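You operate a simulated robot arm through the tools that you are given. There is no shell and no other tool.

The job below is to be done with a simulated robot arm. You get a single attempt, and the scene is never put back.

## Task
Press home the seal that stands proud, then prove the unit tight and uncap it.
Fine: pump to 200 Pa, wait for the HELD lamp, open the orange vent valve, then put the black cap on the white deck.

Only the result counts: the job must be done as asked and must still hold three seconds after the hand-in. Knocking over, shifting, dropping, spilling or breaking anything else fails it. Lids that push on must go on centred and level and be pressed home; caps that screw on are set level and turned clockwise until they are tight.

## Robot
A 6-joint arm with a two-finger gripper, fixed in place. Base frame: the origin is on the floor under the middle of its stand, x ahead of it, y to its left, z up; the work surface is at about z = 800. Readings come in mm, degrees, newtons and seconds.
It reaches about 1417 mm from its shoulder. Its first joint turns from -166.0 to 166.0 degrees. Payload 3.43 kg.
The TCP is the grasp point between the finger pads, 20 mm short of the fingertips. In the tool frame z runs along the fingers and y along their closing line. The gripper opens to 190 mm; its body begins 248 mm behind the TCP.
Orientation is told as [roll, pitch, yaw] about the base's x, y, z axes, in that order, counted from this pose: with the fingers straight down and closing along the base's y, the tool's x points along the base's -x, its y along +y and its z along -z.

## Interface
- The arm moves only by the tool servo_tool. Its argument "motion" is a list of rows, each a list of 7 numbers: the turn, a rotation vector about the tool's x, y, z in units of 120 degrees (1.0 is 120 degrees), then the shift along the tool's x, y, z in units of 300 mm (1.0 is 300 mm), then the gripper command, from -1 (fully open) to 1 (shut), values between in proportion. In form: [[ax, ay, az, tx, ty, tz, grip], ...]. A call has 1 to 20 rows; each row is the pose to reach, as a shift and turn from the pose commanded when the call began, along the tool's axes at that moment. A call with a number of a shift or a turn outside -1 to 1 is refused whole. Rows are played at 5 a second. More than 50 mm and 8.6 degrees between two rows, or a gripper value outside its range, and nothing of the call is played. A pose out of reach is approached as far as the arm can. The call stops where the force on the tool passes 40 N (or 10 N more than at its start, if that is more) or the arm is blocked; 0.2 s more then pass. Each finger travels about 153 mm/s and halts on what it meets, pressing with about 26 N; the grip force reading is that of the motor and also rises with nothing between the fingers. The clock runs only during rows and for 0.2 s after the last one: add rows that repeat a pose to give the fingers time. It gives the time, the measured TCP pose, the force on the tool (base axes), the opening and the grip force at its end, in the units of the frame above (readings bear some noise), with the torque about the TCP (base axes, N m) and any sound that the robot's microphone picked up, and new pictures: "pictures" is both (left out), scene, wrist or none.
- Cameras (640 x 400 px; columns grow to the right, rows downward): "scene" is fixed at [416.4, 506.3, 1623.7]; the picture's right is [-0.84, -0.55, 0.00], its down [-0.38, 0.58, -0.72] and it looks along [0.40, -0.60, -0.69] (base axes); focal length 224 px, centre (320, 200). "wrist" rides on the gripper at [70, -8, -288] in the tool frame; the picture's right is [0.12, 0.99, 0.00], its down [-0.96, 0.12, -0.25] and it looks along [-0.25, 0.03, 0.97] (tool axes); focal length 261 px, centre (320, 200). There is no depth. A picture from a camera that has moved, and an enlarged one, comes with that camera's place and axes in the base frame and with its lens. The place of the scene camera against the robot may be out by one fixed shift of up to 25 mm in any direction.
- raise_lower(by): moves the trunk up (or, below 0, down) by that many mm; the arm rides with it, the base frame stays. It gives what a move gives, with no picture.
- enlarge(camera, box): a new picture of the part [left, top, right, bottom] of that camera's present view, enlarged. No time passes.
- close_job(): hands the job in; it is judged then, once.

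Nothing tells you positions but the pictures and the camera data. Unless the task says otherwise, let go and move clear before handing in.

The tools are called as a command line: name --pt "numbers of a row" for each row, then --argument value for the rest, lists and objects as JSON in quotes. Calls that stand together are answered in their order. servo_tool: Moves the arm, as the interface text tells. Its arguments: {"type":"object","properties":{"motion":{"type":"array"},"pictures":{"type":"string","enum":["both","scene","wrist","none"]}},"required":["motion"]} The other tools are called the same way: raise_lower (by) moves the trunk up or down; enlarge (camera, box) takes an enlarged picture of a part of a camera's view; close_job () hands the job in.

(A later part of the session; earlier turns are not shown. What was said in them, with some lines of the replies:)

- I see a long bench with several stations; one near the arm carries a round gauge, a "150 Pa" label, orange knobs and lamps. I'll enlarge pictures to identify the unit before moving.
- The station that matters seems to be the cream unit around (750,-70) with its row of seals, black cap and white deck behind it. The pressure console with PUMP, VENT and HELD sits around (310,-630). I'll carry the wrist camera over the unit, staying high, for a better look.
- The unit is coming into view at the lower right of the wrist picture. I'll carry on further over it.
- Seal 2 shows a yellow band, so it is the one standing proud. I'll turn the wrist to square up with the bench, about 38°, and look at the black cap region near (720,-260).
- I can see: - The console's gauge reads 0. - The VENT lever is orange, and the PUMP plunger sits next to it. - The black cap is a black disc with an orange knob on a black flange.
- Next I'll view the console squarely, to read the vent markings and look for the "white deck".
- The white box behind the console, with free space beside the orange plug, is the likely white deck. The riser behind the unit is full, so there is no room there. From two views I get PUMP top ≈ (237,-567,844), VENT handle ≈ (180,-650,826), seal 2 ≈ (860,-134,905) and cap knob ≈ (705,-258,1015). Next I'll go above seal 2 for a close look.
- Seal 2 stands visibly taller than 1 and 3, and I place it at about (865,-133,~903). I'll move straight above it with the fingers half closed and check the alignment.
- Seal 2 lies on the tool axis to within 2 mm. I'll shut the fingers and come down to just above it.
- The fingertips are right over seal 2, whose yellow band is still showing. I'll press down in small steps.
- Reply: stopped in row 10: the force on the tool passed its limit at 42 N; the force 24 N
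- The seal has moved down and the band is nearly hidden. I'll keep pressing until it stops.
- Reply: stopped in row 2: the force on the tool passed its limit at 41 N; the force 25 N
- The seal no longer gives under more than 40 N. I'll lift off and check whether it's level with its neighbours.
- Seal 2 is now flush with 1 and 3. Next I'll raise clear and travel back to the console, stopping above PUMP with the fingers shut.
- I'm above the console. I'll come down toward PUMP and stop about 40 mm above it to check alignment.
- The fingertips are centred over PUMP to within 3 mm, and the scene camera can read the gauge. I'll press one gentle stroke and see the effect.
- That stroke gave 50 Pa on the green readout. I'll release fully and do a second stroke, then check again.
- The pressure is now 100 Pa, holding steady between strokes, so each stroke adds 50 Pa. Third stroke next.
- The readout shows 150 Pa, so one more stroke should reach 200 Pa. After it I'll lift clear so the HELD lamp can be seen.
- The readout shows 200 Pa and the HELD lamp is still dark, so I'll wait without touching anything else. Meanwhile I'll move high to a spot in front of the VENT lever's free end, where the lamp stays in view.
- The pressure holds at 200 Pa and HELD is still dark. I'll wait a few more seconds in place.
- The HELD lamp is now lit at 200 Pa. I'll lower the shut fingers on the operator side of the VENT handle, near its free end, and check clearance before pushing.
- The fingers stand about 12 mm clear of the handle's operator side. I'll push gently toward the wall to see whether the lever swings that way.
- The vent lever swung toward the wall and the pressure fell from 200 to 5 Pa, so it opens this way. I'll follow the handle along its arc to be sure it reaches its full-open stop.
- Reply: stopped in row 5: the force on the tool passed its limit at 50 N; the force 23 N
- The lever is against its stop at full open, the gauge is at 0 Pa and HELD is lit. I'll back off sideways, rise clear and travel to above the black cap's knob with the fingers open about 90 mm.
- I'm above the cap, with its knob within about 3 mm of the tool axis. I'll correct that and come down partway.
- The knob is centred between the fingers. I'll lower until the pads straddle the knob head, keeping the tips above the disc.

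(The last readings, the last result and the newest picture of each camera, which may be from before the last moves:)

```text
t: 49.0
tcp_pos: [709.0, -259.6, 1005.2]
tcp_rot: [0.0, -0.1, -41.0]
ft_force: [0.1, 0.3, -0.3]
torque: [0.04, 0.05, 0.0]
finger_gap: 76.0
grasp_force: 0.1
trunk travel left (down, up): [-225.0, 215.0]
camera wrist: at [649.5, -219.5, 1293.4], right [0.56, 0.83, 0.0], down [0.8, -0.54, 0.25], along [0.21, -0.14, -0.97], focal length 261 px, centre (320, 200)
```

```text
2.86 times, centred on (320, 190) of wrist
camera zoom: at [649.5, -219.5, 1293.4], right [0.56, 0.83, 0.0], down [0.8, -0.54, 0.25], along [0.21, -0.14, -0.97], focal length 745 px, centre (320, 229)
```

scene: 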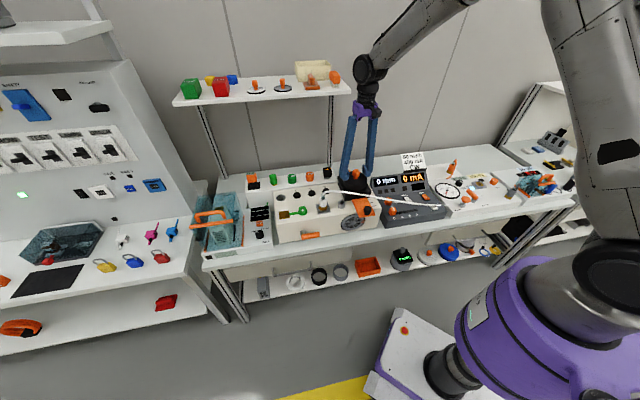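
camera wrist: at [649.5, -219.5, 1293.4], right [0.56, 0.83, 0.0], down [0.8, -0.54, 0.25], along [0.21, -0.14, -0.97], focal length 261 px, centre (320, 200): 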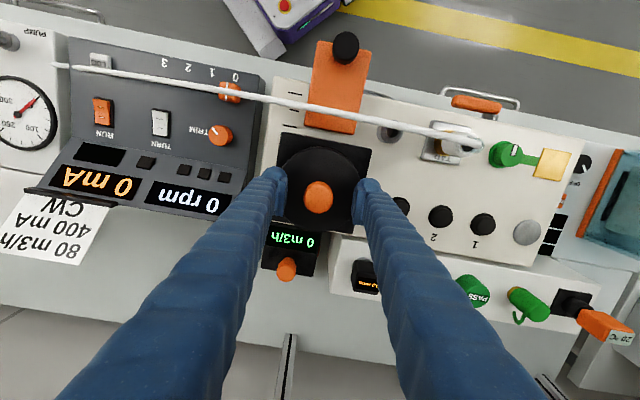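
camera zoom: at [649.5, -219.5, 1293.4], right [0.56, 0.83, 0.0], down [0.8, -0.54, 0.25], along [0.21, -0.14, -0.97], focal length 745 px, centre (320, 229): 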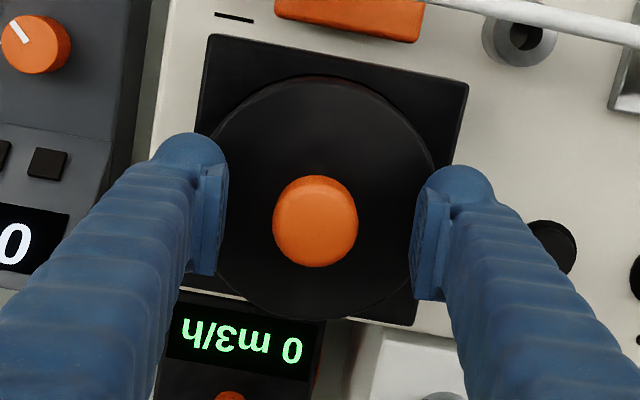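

The pads are level with the knob head and the tips are just clear of the disc. I'll close on the knob.

servo_tool --pt "0 0 0 0 0 0 0.5" --pt "0 0 0 0 0 0 1" --pt "0 0 0 0 0 0 1" --pt "0 0 0 0 0 0 1" --pt "0 0 0 0 0 0 1" --pictures "both"

enlarge --camera "scene" --box '[320, 150, 400, 210]'

enlarge --camera "wrist" --box '[240, 120, 400, 260]'

```text
t: 50.2
tcp_pos: [708.7, -261.3, 1005.8]
tcp_rot: [0.1, 0.0, -41.0]
ft_force: [-0.6, -1.5, -0.9]
torque: [-0.03, 0.07, 0.0]
finger_gap: 32.4
grasp_force: 25.6
trunk travel left (down, up): [-225.0, 215.0]
camera wrist: at [649.4, -219.7, 1293.3], right [0.56, 0.83, 0.0], down [0.8, -0.54, 0.25], along [0.21, -0.14, -0.97], focal length 261 px, centre (320, 200)
```

scene: 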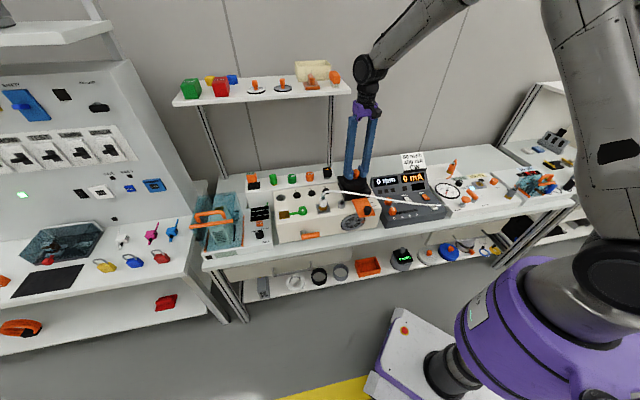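
wrist: 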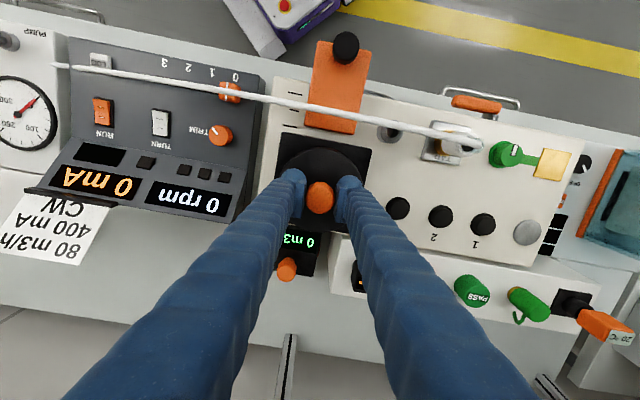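

```text
6.67 times, centred on (360, 180) of scene
camera zoom: at [416.4, 506.3, 1623.7], right [-0.84, -0.55, 0.0], down [-0.38, 0.58, -0.72], along [0.4, -0.6, -0.69], focal length 1493 px, centre (53, 333)
```

zoom: 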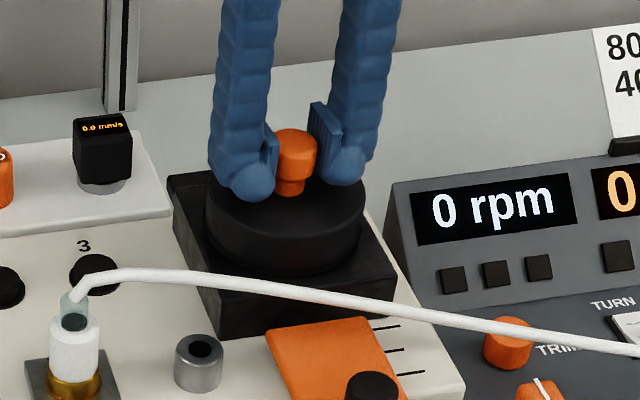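

```text
2.86 times, centred on (320, 190) of wrist
camera zoom: at [649.4, -219.7, 1293.3], right [0.56, 0.83, 0.0], down [0.8, -0.54, 0.25], along [0.21, -0.14, -0.97], focal length 745 px, centre (320, 229)
```

zoom: 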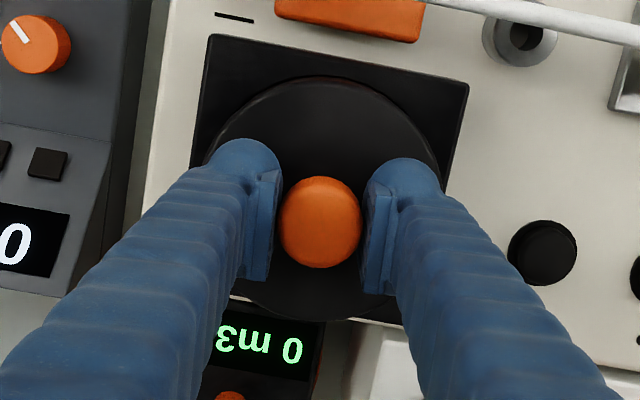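

The knob is gripped with a 32 mm gap. I'll lift slowly and watch the force.

servo_tool --pt "0 0 0 0 0 -0.005 1" --pt "0 0 0 0 0 -0.01 1" --pt "0 0 0 0 0 -0.015 1" --pt "0 0 0 0 0 -0.02 1" --pt "0 0 0 0 0 -0.03 1" --pt "0 0 0 0 0 -0.04 1" --pictures "scene"

enlarge --camera "scene" --box '[320, 150, 400, 210]'

```text
t: 51.6
tcp_pos: [709.1, -260.6, 1018.2]
tcp_rot: [0.1, -0.1, -41.0]
ft_force: [0.1, 0.4, -1.1]
torque: [0.0, 0.0, -0.01]
finger_gap: 32.4
grasp_force: 26.2
trunk travel left (down, up): [-225.0, 215.0]
```

scene: 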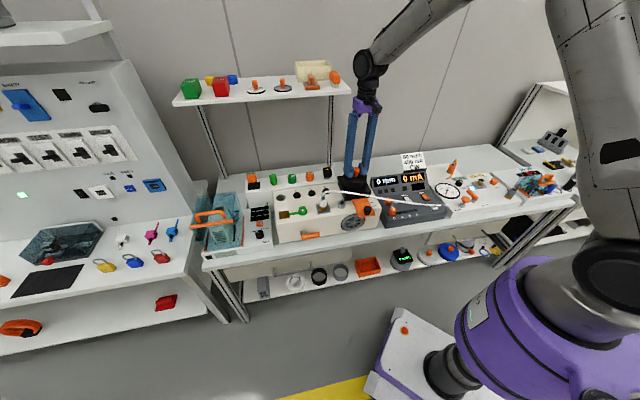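

```text
6.67 times, centred on (360, 180) of scene
camera zoom: at [416.4, 506.3, 1623.7], right [-0.84, -0.55, 0.0], down [-0.38, 0.58, -0.72], along [0.4, -0.6, -0.69], focal length 1493 px, centre (53, 333)
```

zoom: 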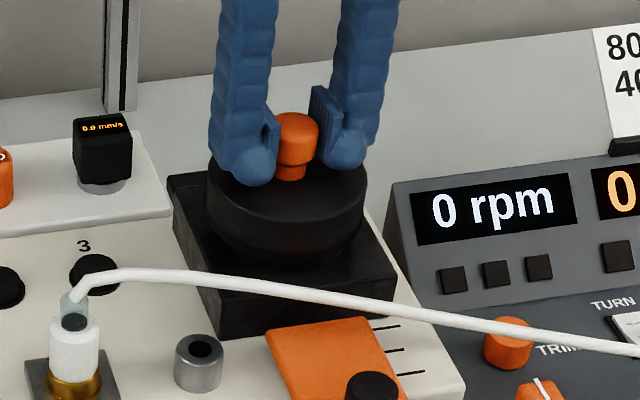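

The cap came off freely, at about 1 N, and is held. I'll raise it well clear and look at it.

servo_tool --pt "0 0 0 0 0 -0.05 1" --pt "0 0 0 0 0 -0.12 1" --pt "0 0 0 0 0 -0.2 1" --pt "0 0 0 0 0 -0.28 1" --pt "0 0 0 0 0 -0.36 1" --pt "0 0 0 0 0 -0.44 1" --pt "0 0 0 0 0 -0.44 1" --pictures "both"

enlarge --camera "scene" --box '[320, 110, 440, 210]'

```text
t: 53.2
tcp_pos: [709.9, -259.8, 1147.8]
tcp_rot: [0.1, -0.2, -41.0]
ft_force: [-0.9, 0.7, -0.8]
torque: [0.01, 0.03, -0.04]
finger_gap: 32.3
grasp_force: 25.6
trunk travel left (down, up): [-225.0, 215.0]
camera wrist: at [650.3, -218.9, 1436.0], right [0.56, 0.83, 0.0], down [0.8, -0.54, 0.25], along [0.21, -0.14, -0.97], focal length 261 px, centre (320, 200)
```

scene: 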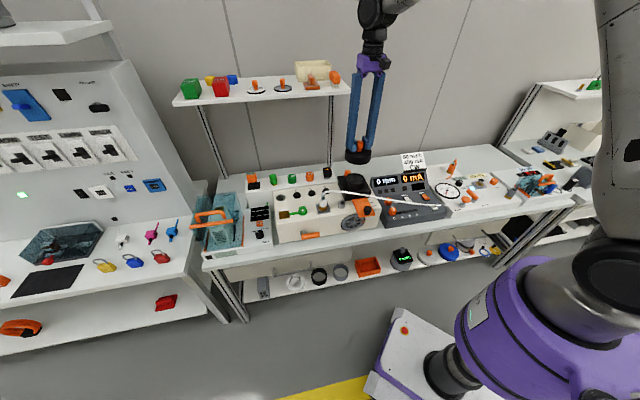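
wrist: 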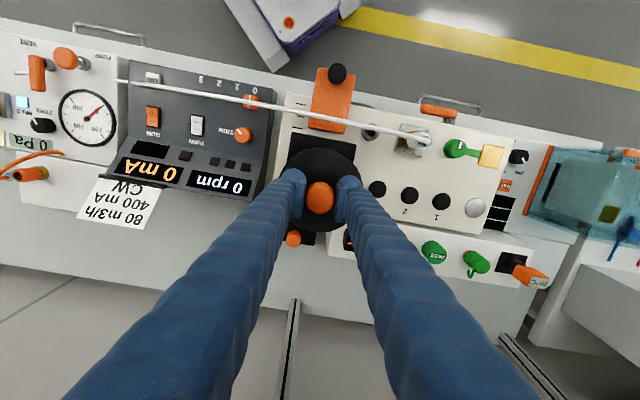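

```text
4.00 times, centred on (380, 160) of scene
camera zoom: at [416.4, 506.3, 1623.7], right [-0.84, -0.55, 0.0], down [-0.38, 0.58, -0.72], along [0.4, -0.6, -0.69], focal length 896 px, centre (80, 360)
```

zoom: 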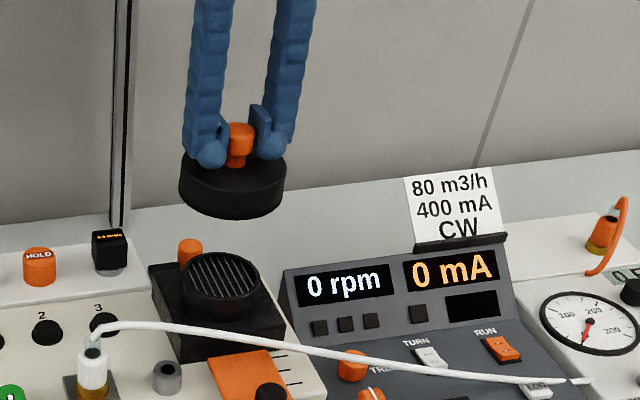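

The cap is off, leaving the grille open. It's a disc about 107 mm across and roughly 28 mm thick. I place the white deck's top at z≈800, spanning about (277,-845), (446,-671), (550,-754) and (370,-938), so I'll carry the cap high to above its free part near (436,-777).

servo_tool --pt "0 0 0 -0.025 -0.105 0 1" --pt "0 0 0 -0.05 -0.21 0 1" --pt "0 0 0 -0.074 -0.316 0 1" --pt "0 0 0 -0.098 -0.422 0 1" --pt "0 0 0 -0.123 -0.527 0 1" --pt "0 0 0 -0.147 -0.632 0 1" --pt "0 0 0 -0.172 -0.738 0 1" --pt "0 0 0 -0.196 -0.844 0 1" --pt "0 0 0 -0.221 -0.949 0 1" --pictures "wrist"

servo_tool --pt "0 0 0 -0.025 -0.105 0 1" --pt "0 0 0 -0.05 -0.21 0 1" --pt "0 0 0 -0.074 -0.316 0 1" --pt "0 0 0 -0.098 -0.422 0 1" --pt "0 0 0 -0.123 -0.527 0 1" --pt "0 0 0 -0.147 -0.632 0 1" --pt "0 0 0 -0.172 -0.738 0 1" --pt "0 0 0 -0.196 -0.844 0 1" --pt "0 0 0 -0.221 -0.949 0 1" --pt "0 0 0 -0.221 -0.949 0 1" --pictures "both"

enlarge --camera "wrist" --box '[200, 100, 460, 320]'

enlarge --camera "scene" --box '[390, 80, 530, 220]'

```text
t: 55.2
tcp_pos: [570.7, -521.3, 1151.9]
tcp_rot: [0.2, 0.0, -41.1]
ft_force: [-0.3, 0.7, -1.1]
torque: [-0.02, -0.04, -0.03]
finger_gap: 32.2
grasp_force: 25.8
trunk travel left (down, up): [-225.0, 215.0]
camera wrist: at [512.2, -481.2, 1439.2], right [0.56, 0.83, 0.0], down [0.8, -0.54, 0.25], along [0.21, -0.14, -0.97], focal length 261 px, centre (320, 200)
```

wrist: 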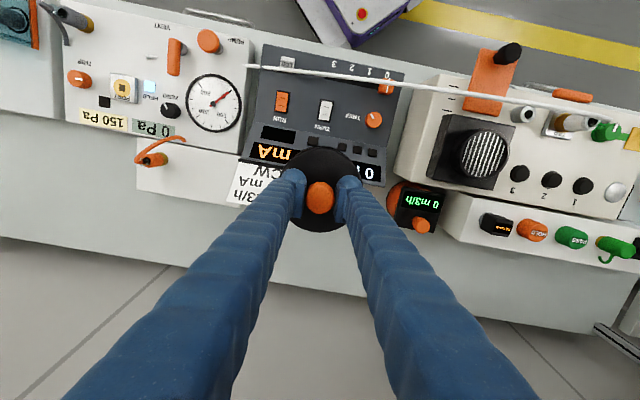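

```text
t: 57.4
tcp_pos: [432.8, -776.8, 1150.9]
tcp_rot: [0.3, -0.1, -41.0]
ft_force: [0.0, -0.9, -1.8]
torque: [0.06, 0.0, 0.03]
finger_gap: 32.4
grasp_force: 26.0
trunk travel left (down, up): [-225.0, 215.0]
camera wrist: at [374.4, -735.2, 1438.1], right [0.56, 0.83, 0.0], down [0.8, -0.54, 0.25], along [0.21, -0.14, -0.97], focal length 261 px, centre (320, 200)
```

scene: 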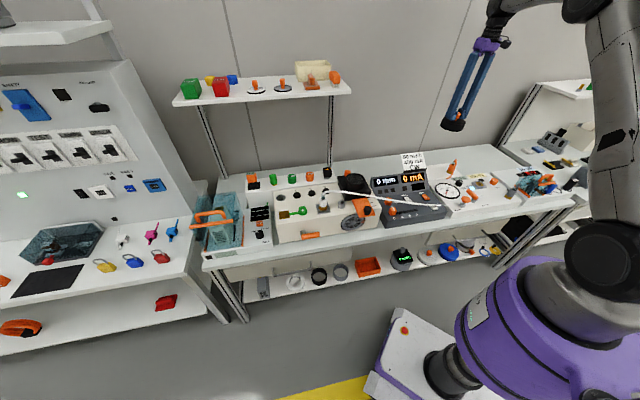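
wrist: 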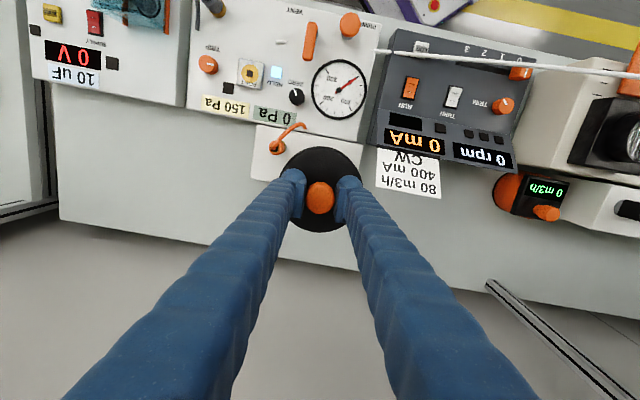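

```text
1.82 times, centred on (330, 210) of wrist
camera zoom: at [374.4, -735.2, 1438.1], right [0.56, 0.83, 0.0], down [0.8, -0.54, 0.25], along [0.21, -0.14, -0.97], focal length 474 px, centre (302, 182)
```

zoom: 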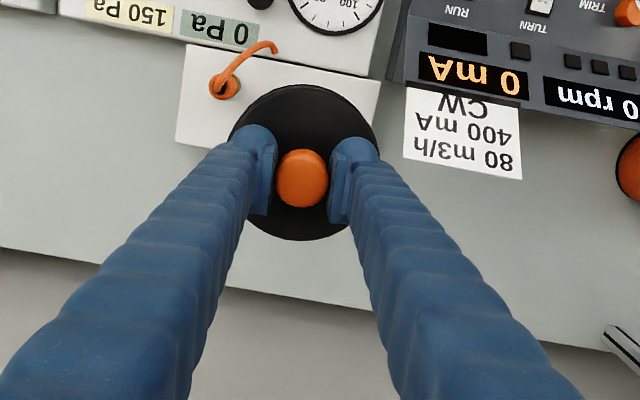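

```text
2.86 times, centred on (460, 150) of scene
camera zoom: at [416.4, 506.3, 1623.7], right [-0.84, -0.55, 0.0], down [-0.38, 0.58, -0.72], along [0.4, -0.6, -0.69], focal length 640 px, centre (-80, 343)
```

zoom: 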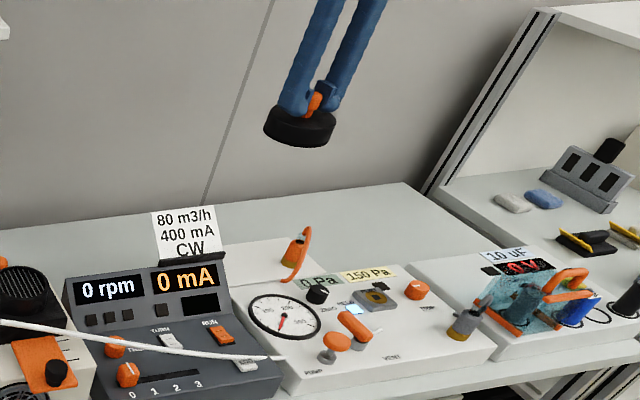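

The cap hangs over the deck, and a fresh fix of the corners agrees with my earlier estimate. Its target leaves about 14 mm of deck all round and about 30 mm from the orange plug. I'll lower it partway and check.

servo_tool --pt "0 0 0 0 0 0.1 1" --pt "0 0 0 0 0 0.22 1" --pt "0 0 0 0 0 0.34 1" --pt "0 0 0 0 0 0.46 1" --pt "0 0 0 0 0 0.58 1" --pt "0 0 0 0 0 0.7 1" --pt "0 0 0 0 0 0.8 1" --pt "0 0 0 0 0 0.86 1" --pt "0 0 0 0 0 0.86 1" --pictures "both"

enlarge --camera "wrist" --box '[160, 60, 480, 300]'

enlarge --camera "scene" --box '[400, 140, 500, 210]'

```text
t: 59.4
tcp_pos: [434.6, -778.6, 891.5]
tcp_rot: [0.2, -0.1, -41.0]
ft_force: [-0.1, 0.8, -1.7]
torque: [0.07, 0.0, 0.01]
finger_gap: 32.4
grasp_force: 25.8
trunk travel left (down, up): [-225.0, 215.0]
camera wrist: at [375.1, -737.4, 1178.8], right [0.56, 0.83, 0.0], down [0.8, -0.54, 0.25], along [0.21, -0.14, -0.97], focal length 261 px, centre (320, 200)
```

scene: 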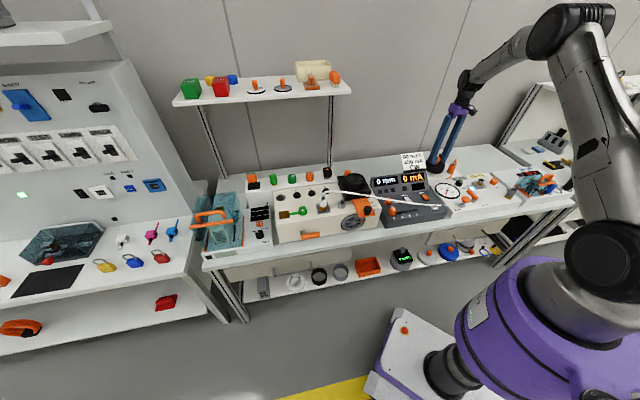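
wrist: 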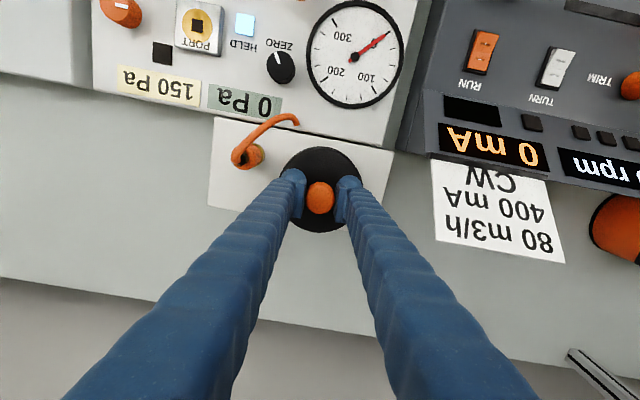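

```text
1.67 times, centred on (320, 180) of wrist
camera zoom: at [375.1, -737.4, 1178.8], right [0.56, 0.83, 0.0], down [0.8, -0.54, 0.25], along [0.21, -0.14, -0.97], focal length 434 px, centre (320, 233)
```

zoom: 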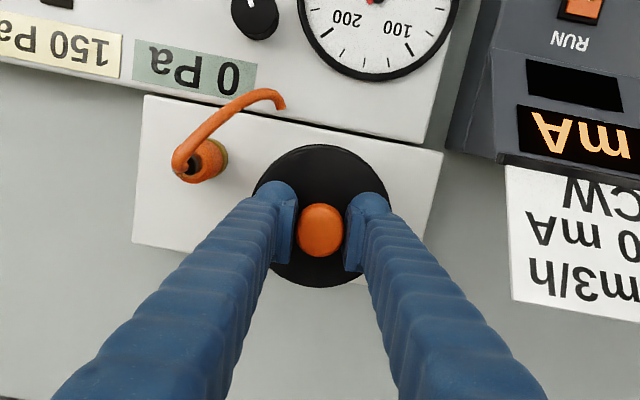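

```text
5.71 times, centred on (450, 175) of scene
camera zoom: at [416.4, 506.3, 1623.7], right [-0.84, -0.55, 0.0], down [-0.38, 0.58, -0.72], along [0.4, -0.6, -0.69], focal length 1280 px, centre (-423, 343)
```

zoom: 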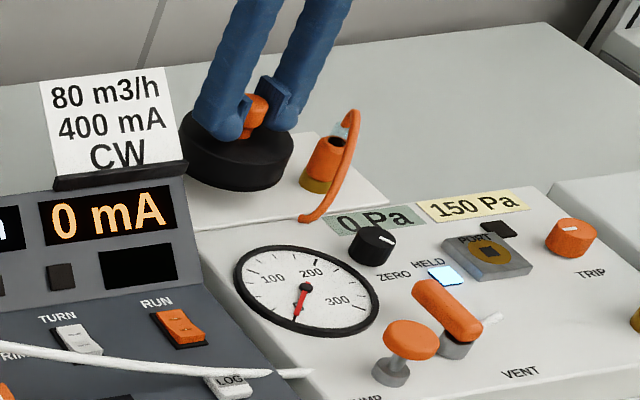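

Seen close up, the cap is centred on the deck's free area, with about 12 mm of margin front and back. I'll lower it gently until it touches.

servo_tool --pt "0 0 0 0 0 0.03 1" --pt "0 0 0 0 0 0.06 1" --pt "0 0 0 0 0 0.08 1" --pt "0 0 0 0 0 0.087 1" --pt "0 0 0 0 0 0.093 1" --pt "0 0 0 0 0 0.1 1" --pictures "scene"

enlarge --camera "scene" --box '[400, 140, 500, 210]'

```text
t: 60.8
tcp_pos: [434.6, -778.4, 862.0]
tcp_rot: [0.1, -0.1, -41.0]
ft_force: [-0.5, 0.4, -1.3]
torque: [0.03, -0.01, 0.01]
finger_gap: 32.8
grasp_force: 25.8
trunk travel left (down, up): [-225.0, 215.0]
```

scene: 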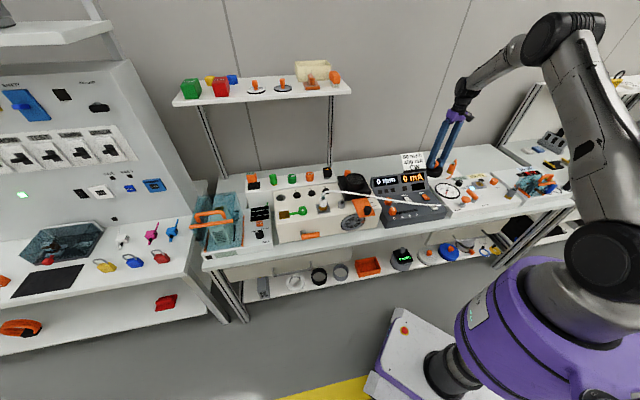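

```text
5.71 times, centred on (450, 175) of scene
camera zoom: at [416.4, 506.3, 1623.7], right [-0.84, -0.55, 0.0], down [-0.38, 0.58, -0.72], along [0.4, -0.6, -0.69], focal length 1280 px, centre (-423, 343)
```

zoom: 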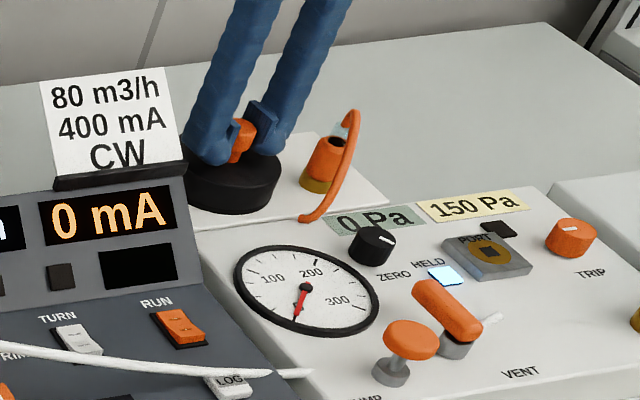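

The cap is nearly down and there's no contact force yet. I'll continue in 1.5 mm steps until I feel the deck.

servo_tool --pt "0 0 0 0 0 0.005 1" --pt "0 0 0 0 0 0.01 1" --pt "0 0 0 0 0 0.015 1" --pt "0 0 0 0 0 0.02 1" --pictures "scene"

enlarge --camera "scene" --box '[400, 140, 500, 210]'

```text
t: 61.8
tcp_pos: [435.4, -778.0, 860.6]
tcp_rot: [0.1, -0.3, -41.0]
ft_force: [-6.0, 9.7, 14.4]
torque: [0.04, -0.1, 0.12]
finger_gap: 32.5
grasp_force: 25.3
trunk travel left (down, up): [-225.0, 215.0]
stopped in row 4: the force on the tool passed its limit at 42 N (the readings are from after the stop); the commanded pose is now the measured one
```

scene: 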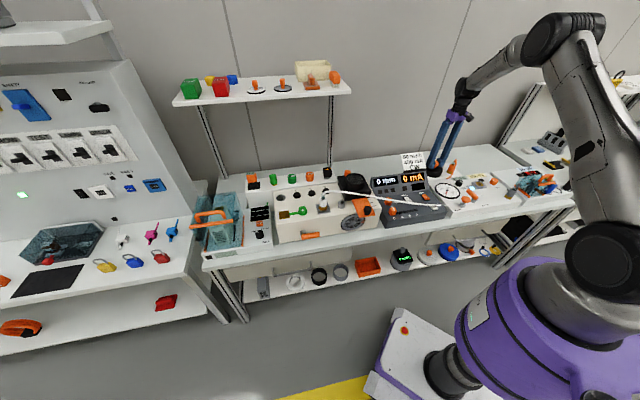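

```text
5.71 times, centred on (450, 175) of scene
camera zoom: at [416.4, 506.3, 1623.7], right [-0.84, -0.55, 0.0], down [-0.38, 0.58, -0.72], along [0.4, -0.6, -0.69], focal length 1280 px, centre (-423, 343)
```

zoom: 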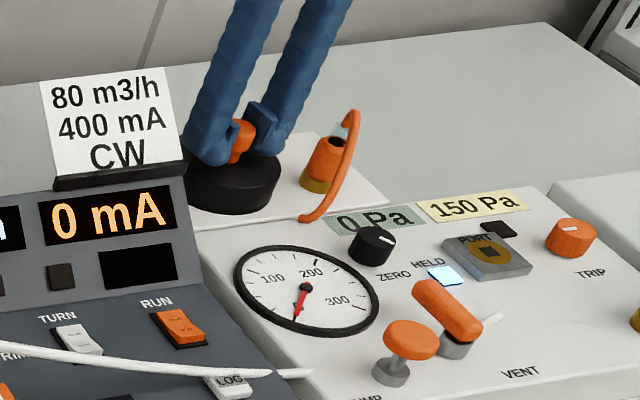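

The cap is sitting on the deck. I'll let go gently and rise straight up.

servo_tool --pt "0 0 0 0 0 -0.002 0.6" --pt "0 0 0 0 0 -0.002 0.4" --pt "0 0 0 0 0 -0.002 0.3" --pt "0 0 0 0 0 -0.002 0.3" --pictures "both"

enlarge --camera "wrist" --box '[160, 60, 480, 300]'

enlarge --camera "scene" --box '[400, 140, 500, 210]'

```text
t: 62.8
tcp_pos: [437.0, -780.8, 856.9]
tcp_rot: [0.0, -0.2, -41.0]
ft_force: [0.0, -0.3, -0.7]
torque: [0.02, 0.0, 0.05]
finger_gap: 66.5
grasp_force: 0.1
trunk travel left (down, up): [-225.0, 215.0]
camera wrist: at [376.4, -738.4, 1146.6], right [0.56, 0.83, 0.0], down [0.8, -0.54, 0.25], along [0.21, -0.14, -0.97], focal length 261 px, centre (320, 200)
```

scene: 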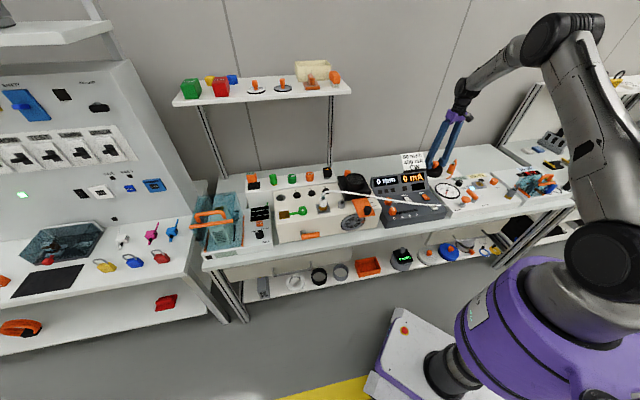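
wrist: 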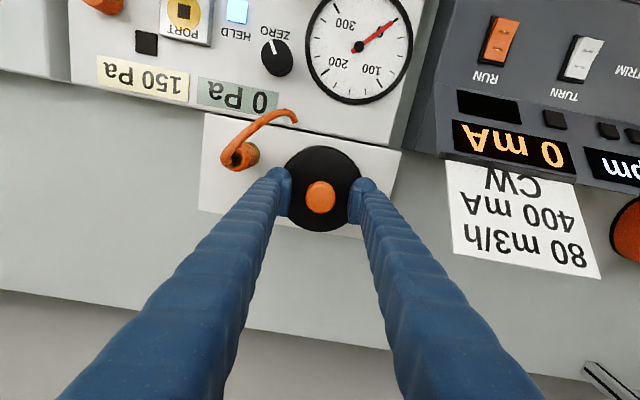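

```text
1.67 times, centred on (320, 180) of wrist
camera zoom: at [376.4, -738.4, 1146.6], right [0.56, 0.83, 0.0], down [0.8, -0.54, 0.25], along [0.21, -0.14, -0.97], focal length 434 px, centre (320, 233)
```

zoom: 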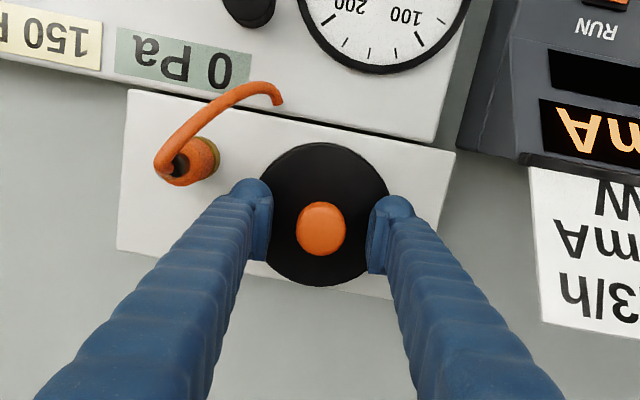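

```text
5.71 times, centred on (450, 175) of scene
camera zoom: at [416.4, 506.3, 1623.7], right [-0.84, -0.55, 0.0], down [-0.38, 0.58, -0.72], along [0.4, -0.6, -0.69], focal length 1280 px, centre (-423, 343)
```

zoom: 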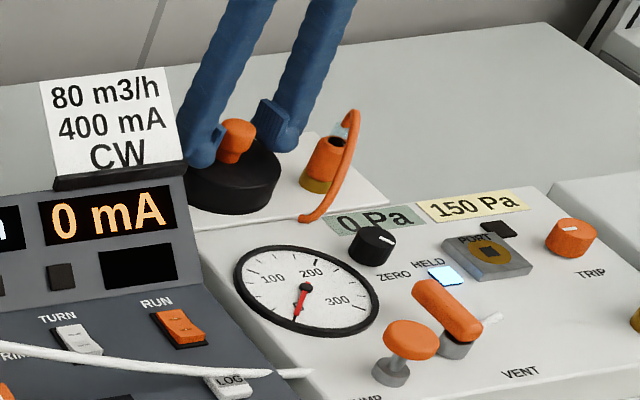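

The cap is free on the deck. I'll rise straight up and clear, then inspect everything before handing in.

servo_tool --pt "0 0 0 0 0 -0.04 0.3" --pt "0 0 0 0 0 -0.1 0.3" --pt "0 0 0 0 0 -0.2 0.3" --pt "0 0 0 0 0 -0.34 0.3" --pt "0 0 0 0 0 -0.48 0.2" --pt "0 0 0 0 0 -0.62 0" --pt "0 0 0 0 0 -0.76 -0.5" --pt "0 0 0 0.1 0 -0.86 -0.8" --pt "0 0 0 0.25 0 -0.86 -0.8" --pt "0 0 0 0.4 0 -0.86 -0.8" --pt "0 0 0 0.5 0 -0.86 -0.8" --pictures "both"

enlarge --camera "wrist" --box '[200, 140, 460, 320]'

enlarge --camera "scene" --box '[400, 140, 500, 210]'

enlarge --camera "scene" --box '[240, 150, 400, 250]'

```text
t: 65.2
tcp_pos: [321.3, -680.2, 1118.7]
tcp_rot: [0.1, -0.3, -41.0]
ft_force: [-0.1, 1.0, 0.9]
torque: [-0.05, -0.07, 0.03]
finger_gap: 171.0
grasp_force: 0.1
trunk travel left (down, up): [-225.0, 215.0]
camera wrist: at [261.9, -639.1, 1406.1], right [0.56, 0.83, 0.0], down [0.8, -0.54, 0.25], along [0.21, -0.14, -0.97], focal length 261 px, centre (320, 200)
```

scene: 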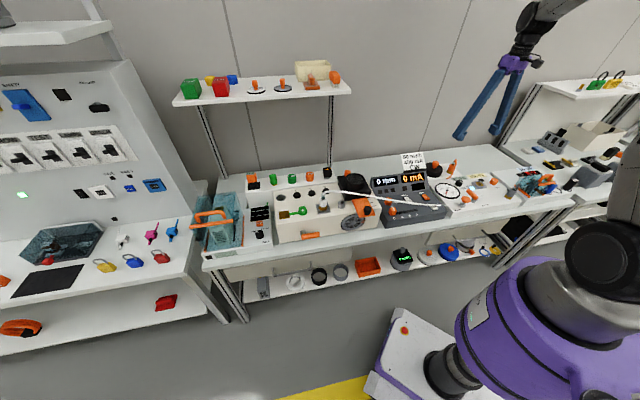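
wrist: 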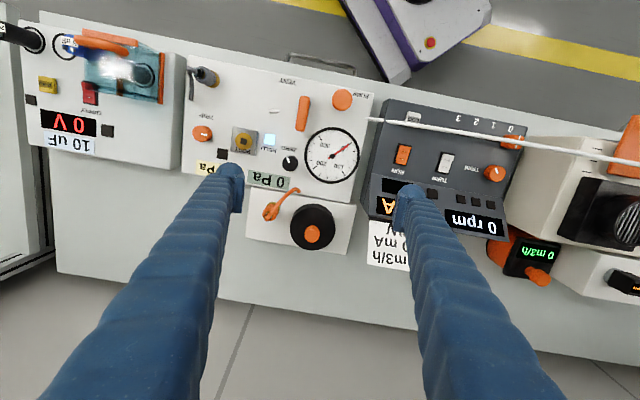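

```text
2.22 times, centred on (330, 230) of wrist
camera zoom: at [261.9, -639.1, 1406.1], right [0.56, 0.83, 0.0], down [0.8, -0.54, 0.25], along [0.21, -0.14, -0.97], focal length 579 px, centre (298, 133)
```

zoom: 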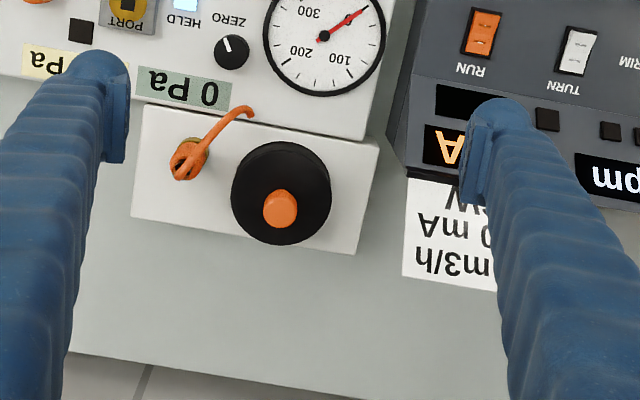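

```text
5.71 times, centred on (450, 175) of scene
camera zoom: at [416.4, 506.3, 1623.7], right [-0.84, -0.55, 0.0], down [-0.38, 0.58, -0.72], along [0.4, -0.6, -0.69], focal length 1280 px, centre (-423, 343)
```

zoom: 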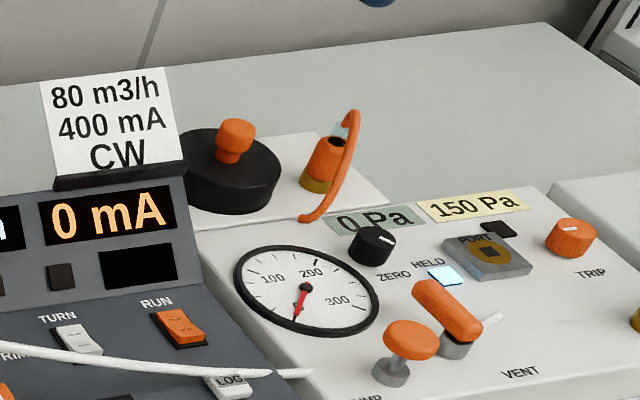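

```text
4.00 times, centred on (320, 200) of scene
camera zoom: at [416.4, 506.3, 1623.7], right [-0.84, -0.55, 0.0], down [-0.38, 0.58, -0.72], along [0.4, -0.6, -0.69], focal length 896 px, centre (320, 200)
```

zoom: 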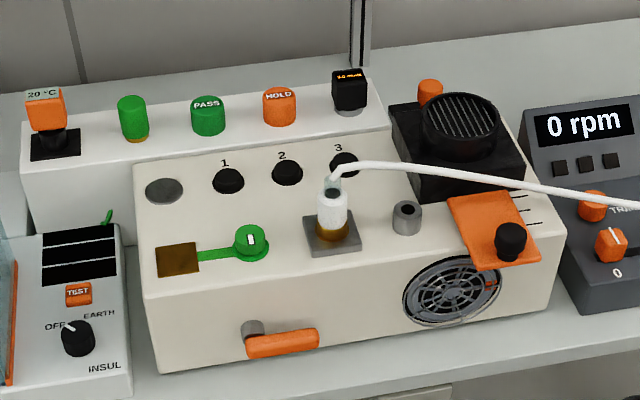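

Final check before handing in:
- **Seal:** 2 is flush with 1 and 3.
- **Pressure test:** the unit held 200 Pa and the HELD lamp is lit.
- **Vent:** the orange VENT lever is fully open and the gauge reads 0 Pa.
- **Cap:** the black cap sits flat on the white deck and the outlet is uncovered.

The arm is clear, so I'm handing the job in.

close_job

```text
The job is handed in.
```

I finished the job and handed it in. The hand-in gave no verdict, so what follows is what I saw myself.

- **Seal:** Seal 2 was the one standing proud. I pressed it until it stopped moving at just over 40 N, and it now sits level with seals 1 and 3.
- **Tightness test:** Four pump strokes brought the unit to 200 Pa. The pressure held steady and the HELD lamp came on a few seconds later.
- **Vent:** I swung the orange lever labelled VENT to its full-open stop, and the gauge dropped to 0 Pa. The unit has a second, unlabelled orange lever on its front face, which I left alone.
- **Cap:** The black cap lifted off freely and now sits flat on the white box behind the pressure console, about 12 mm or more inside its edges.

I took that white box to be the "white deck", because nothing was labelled and the other white surface I considered, the ledge behind the unit, had no room for the cap. The arm is clear, and nothing else looked knocked or shifted in the last pictures.
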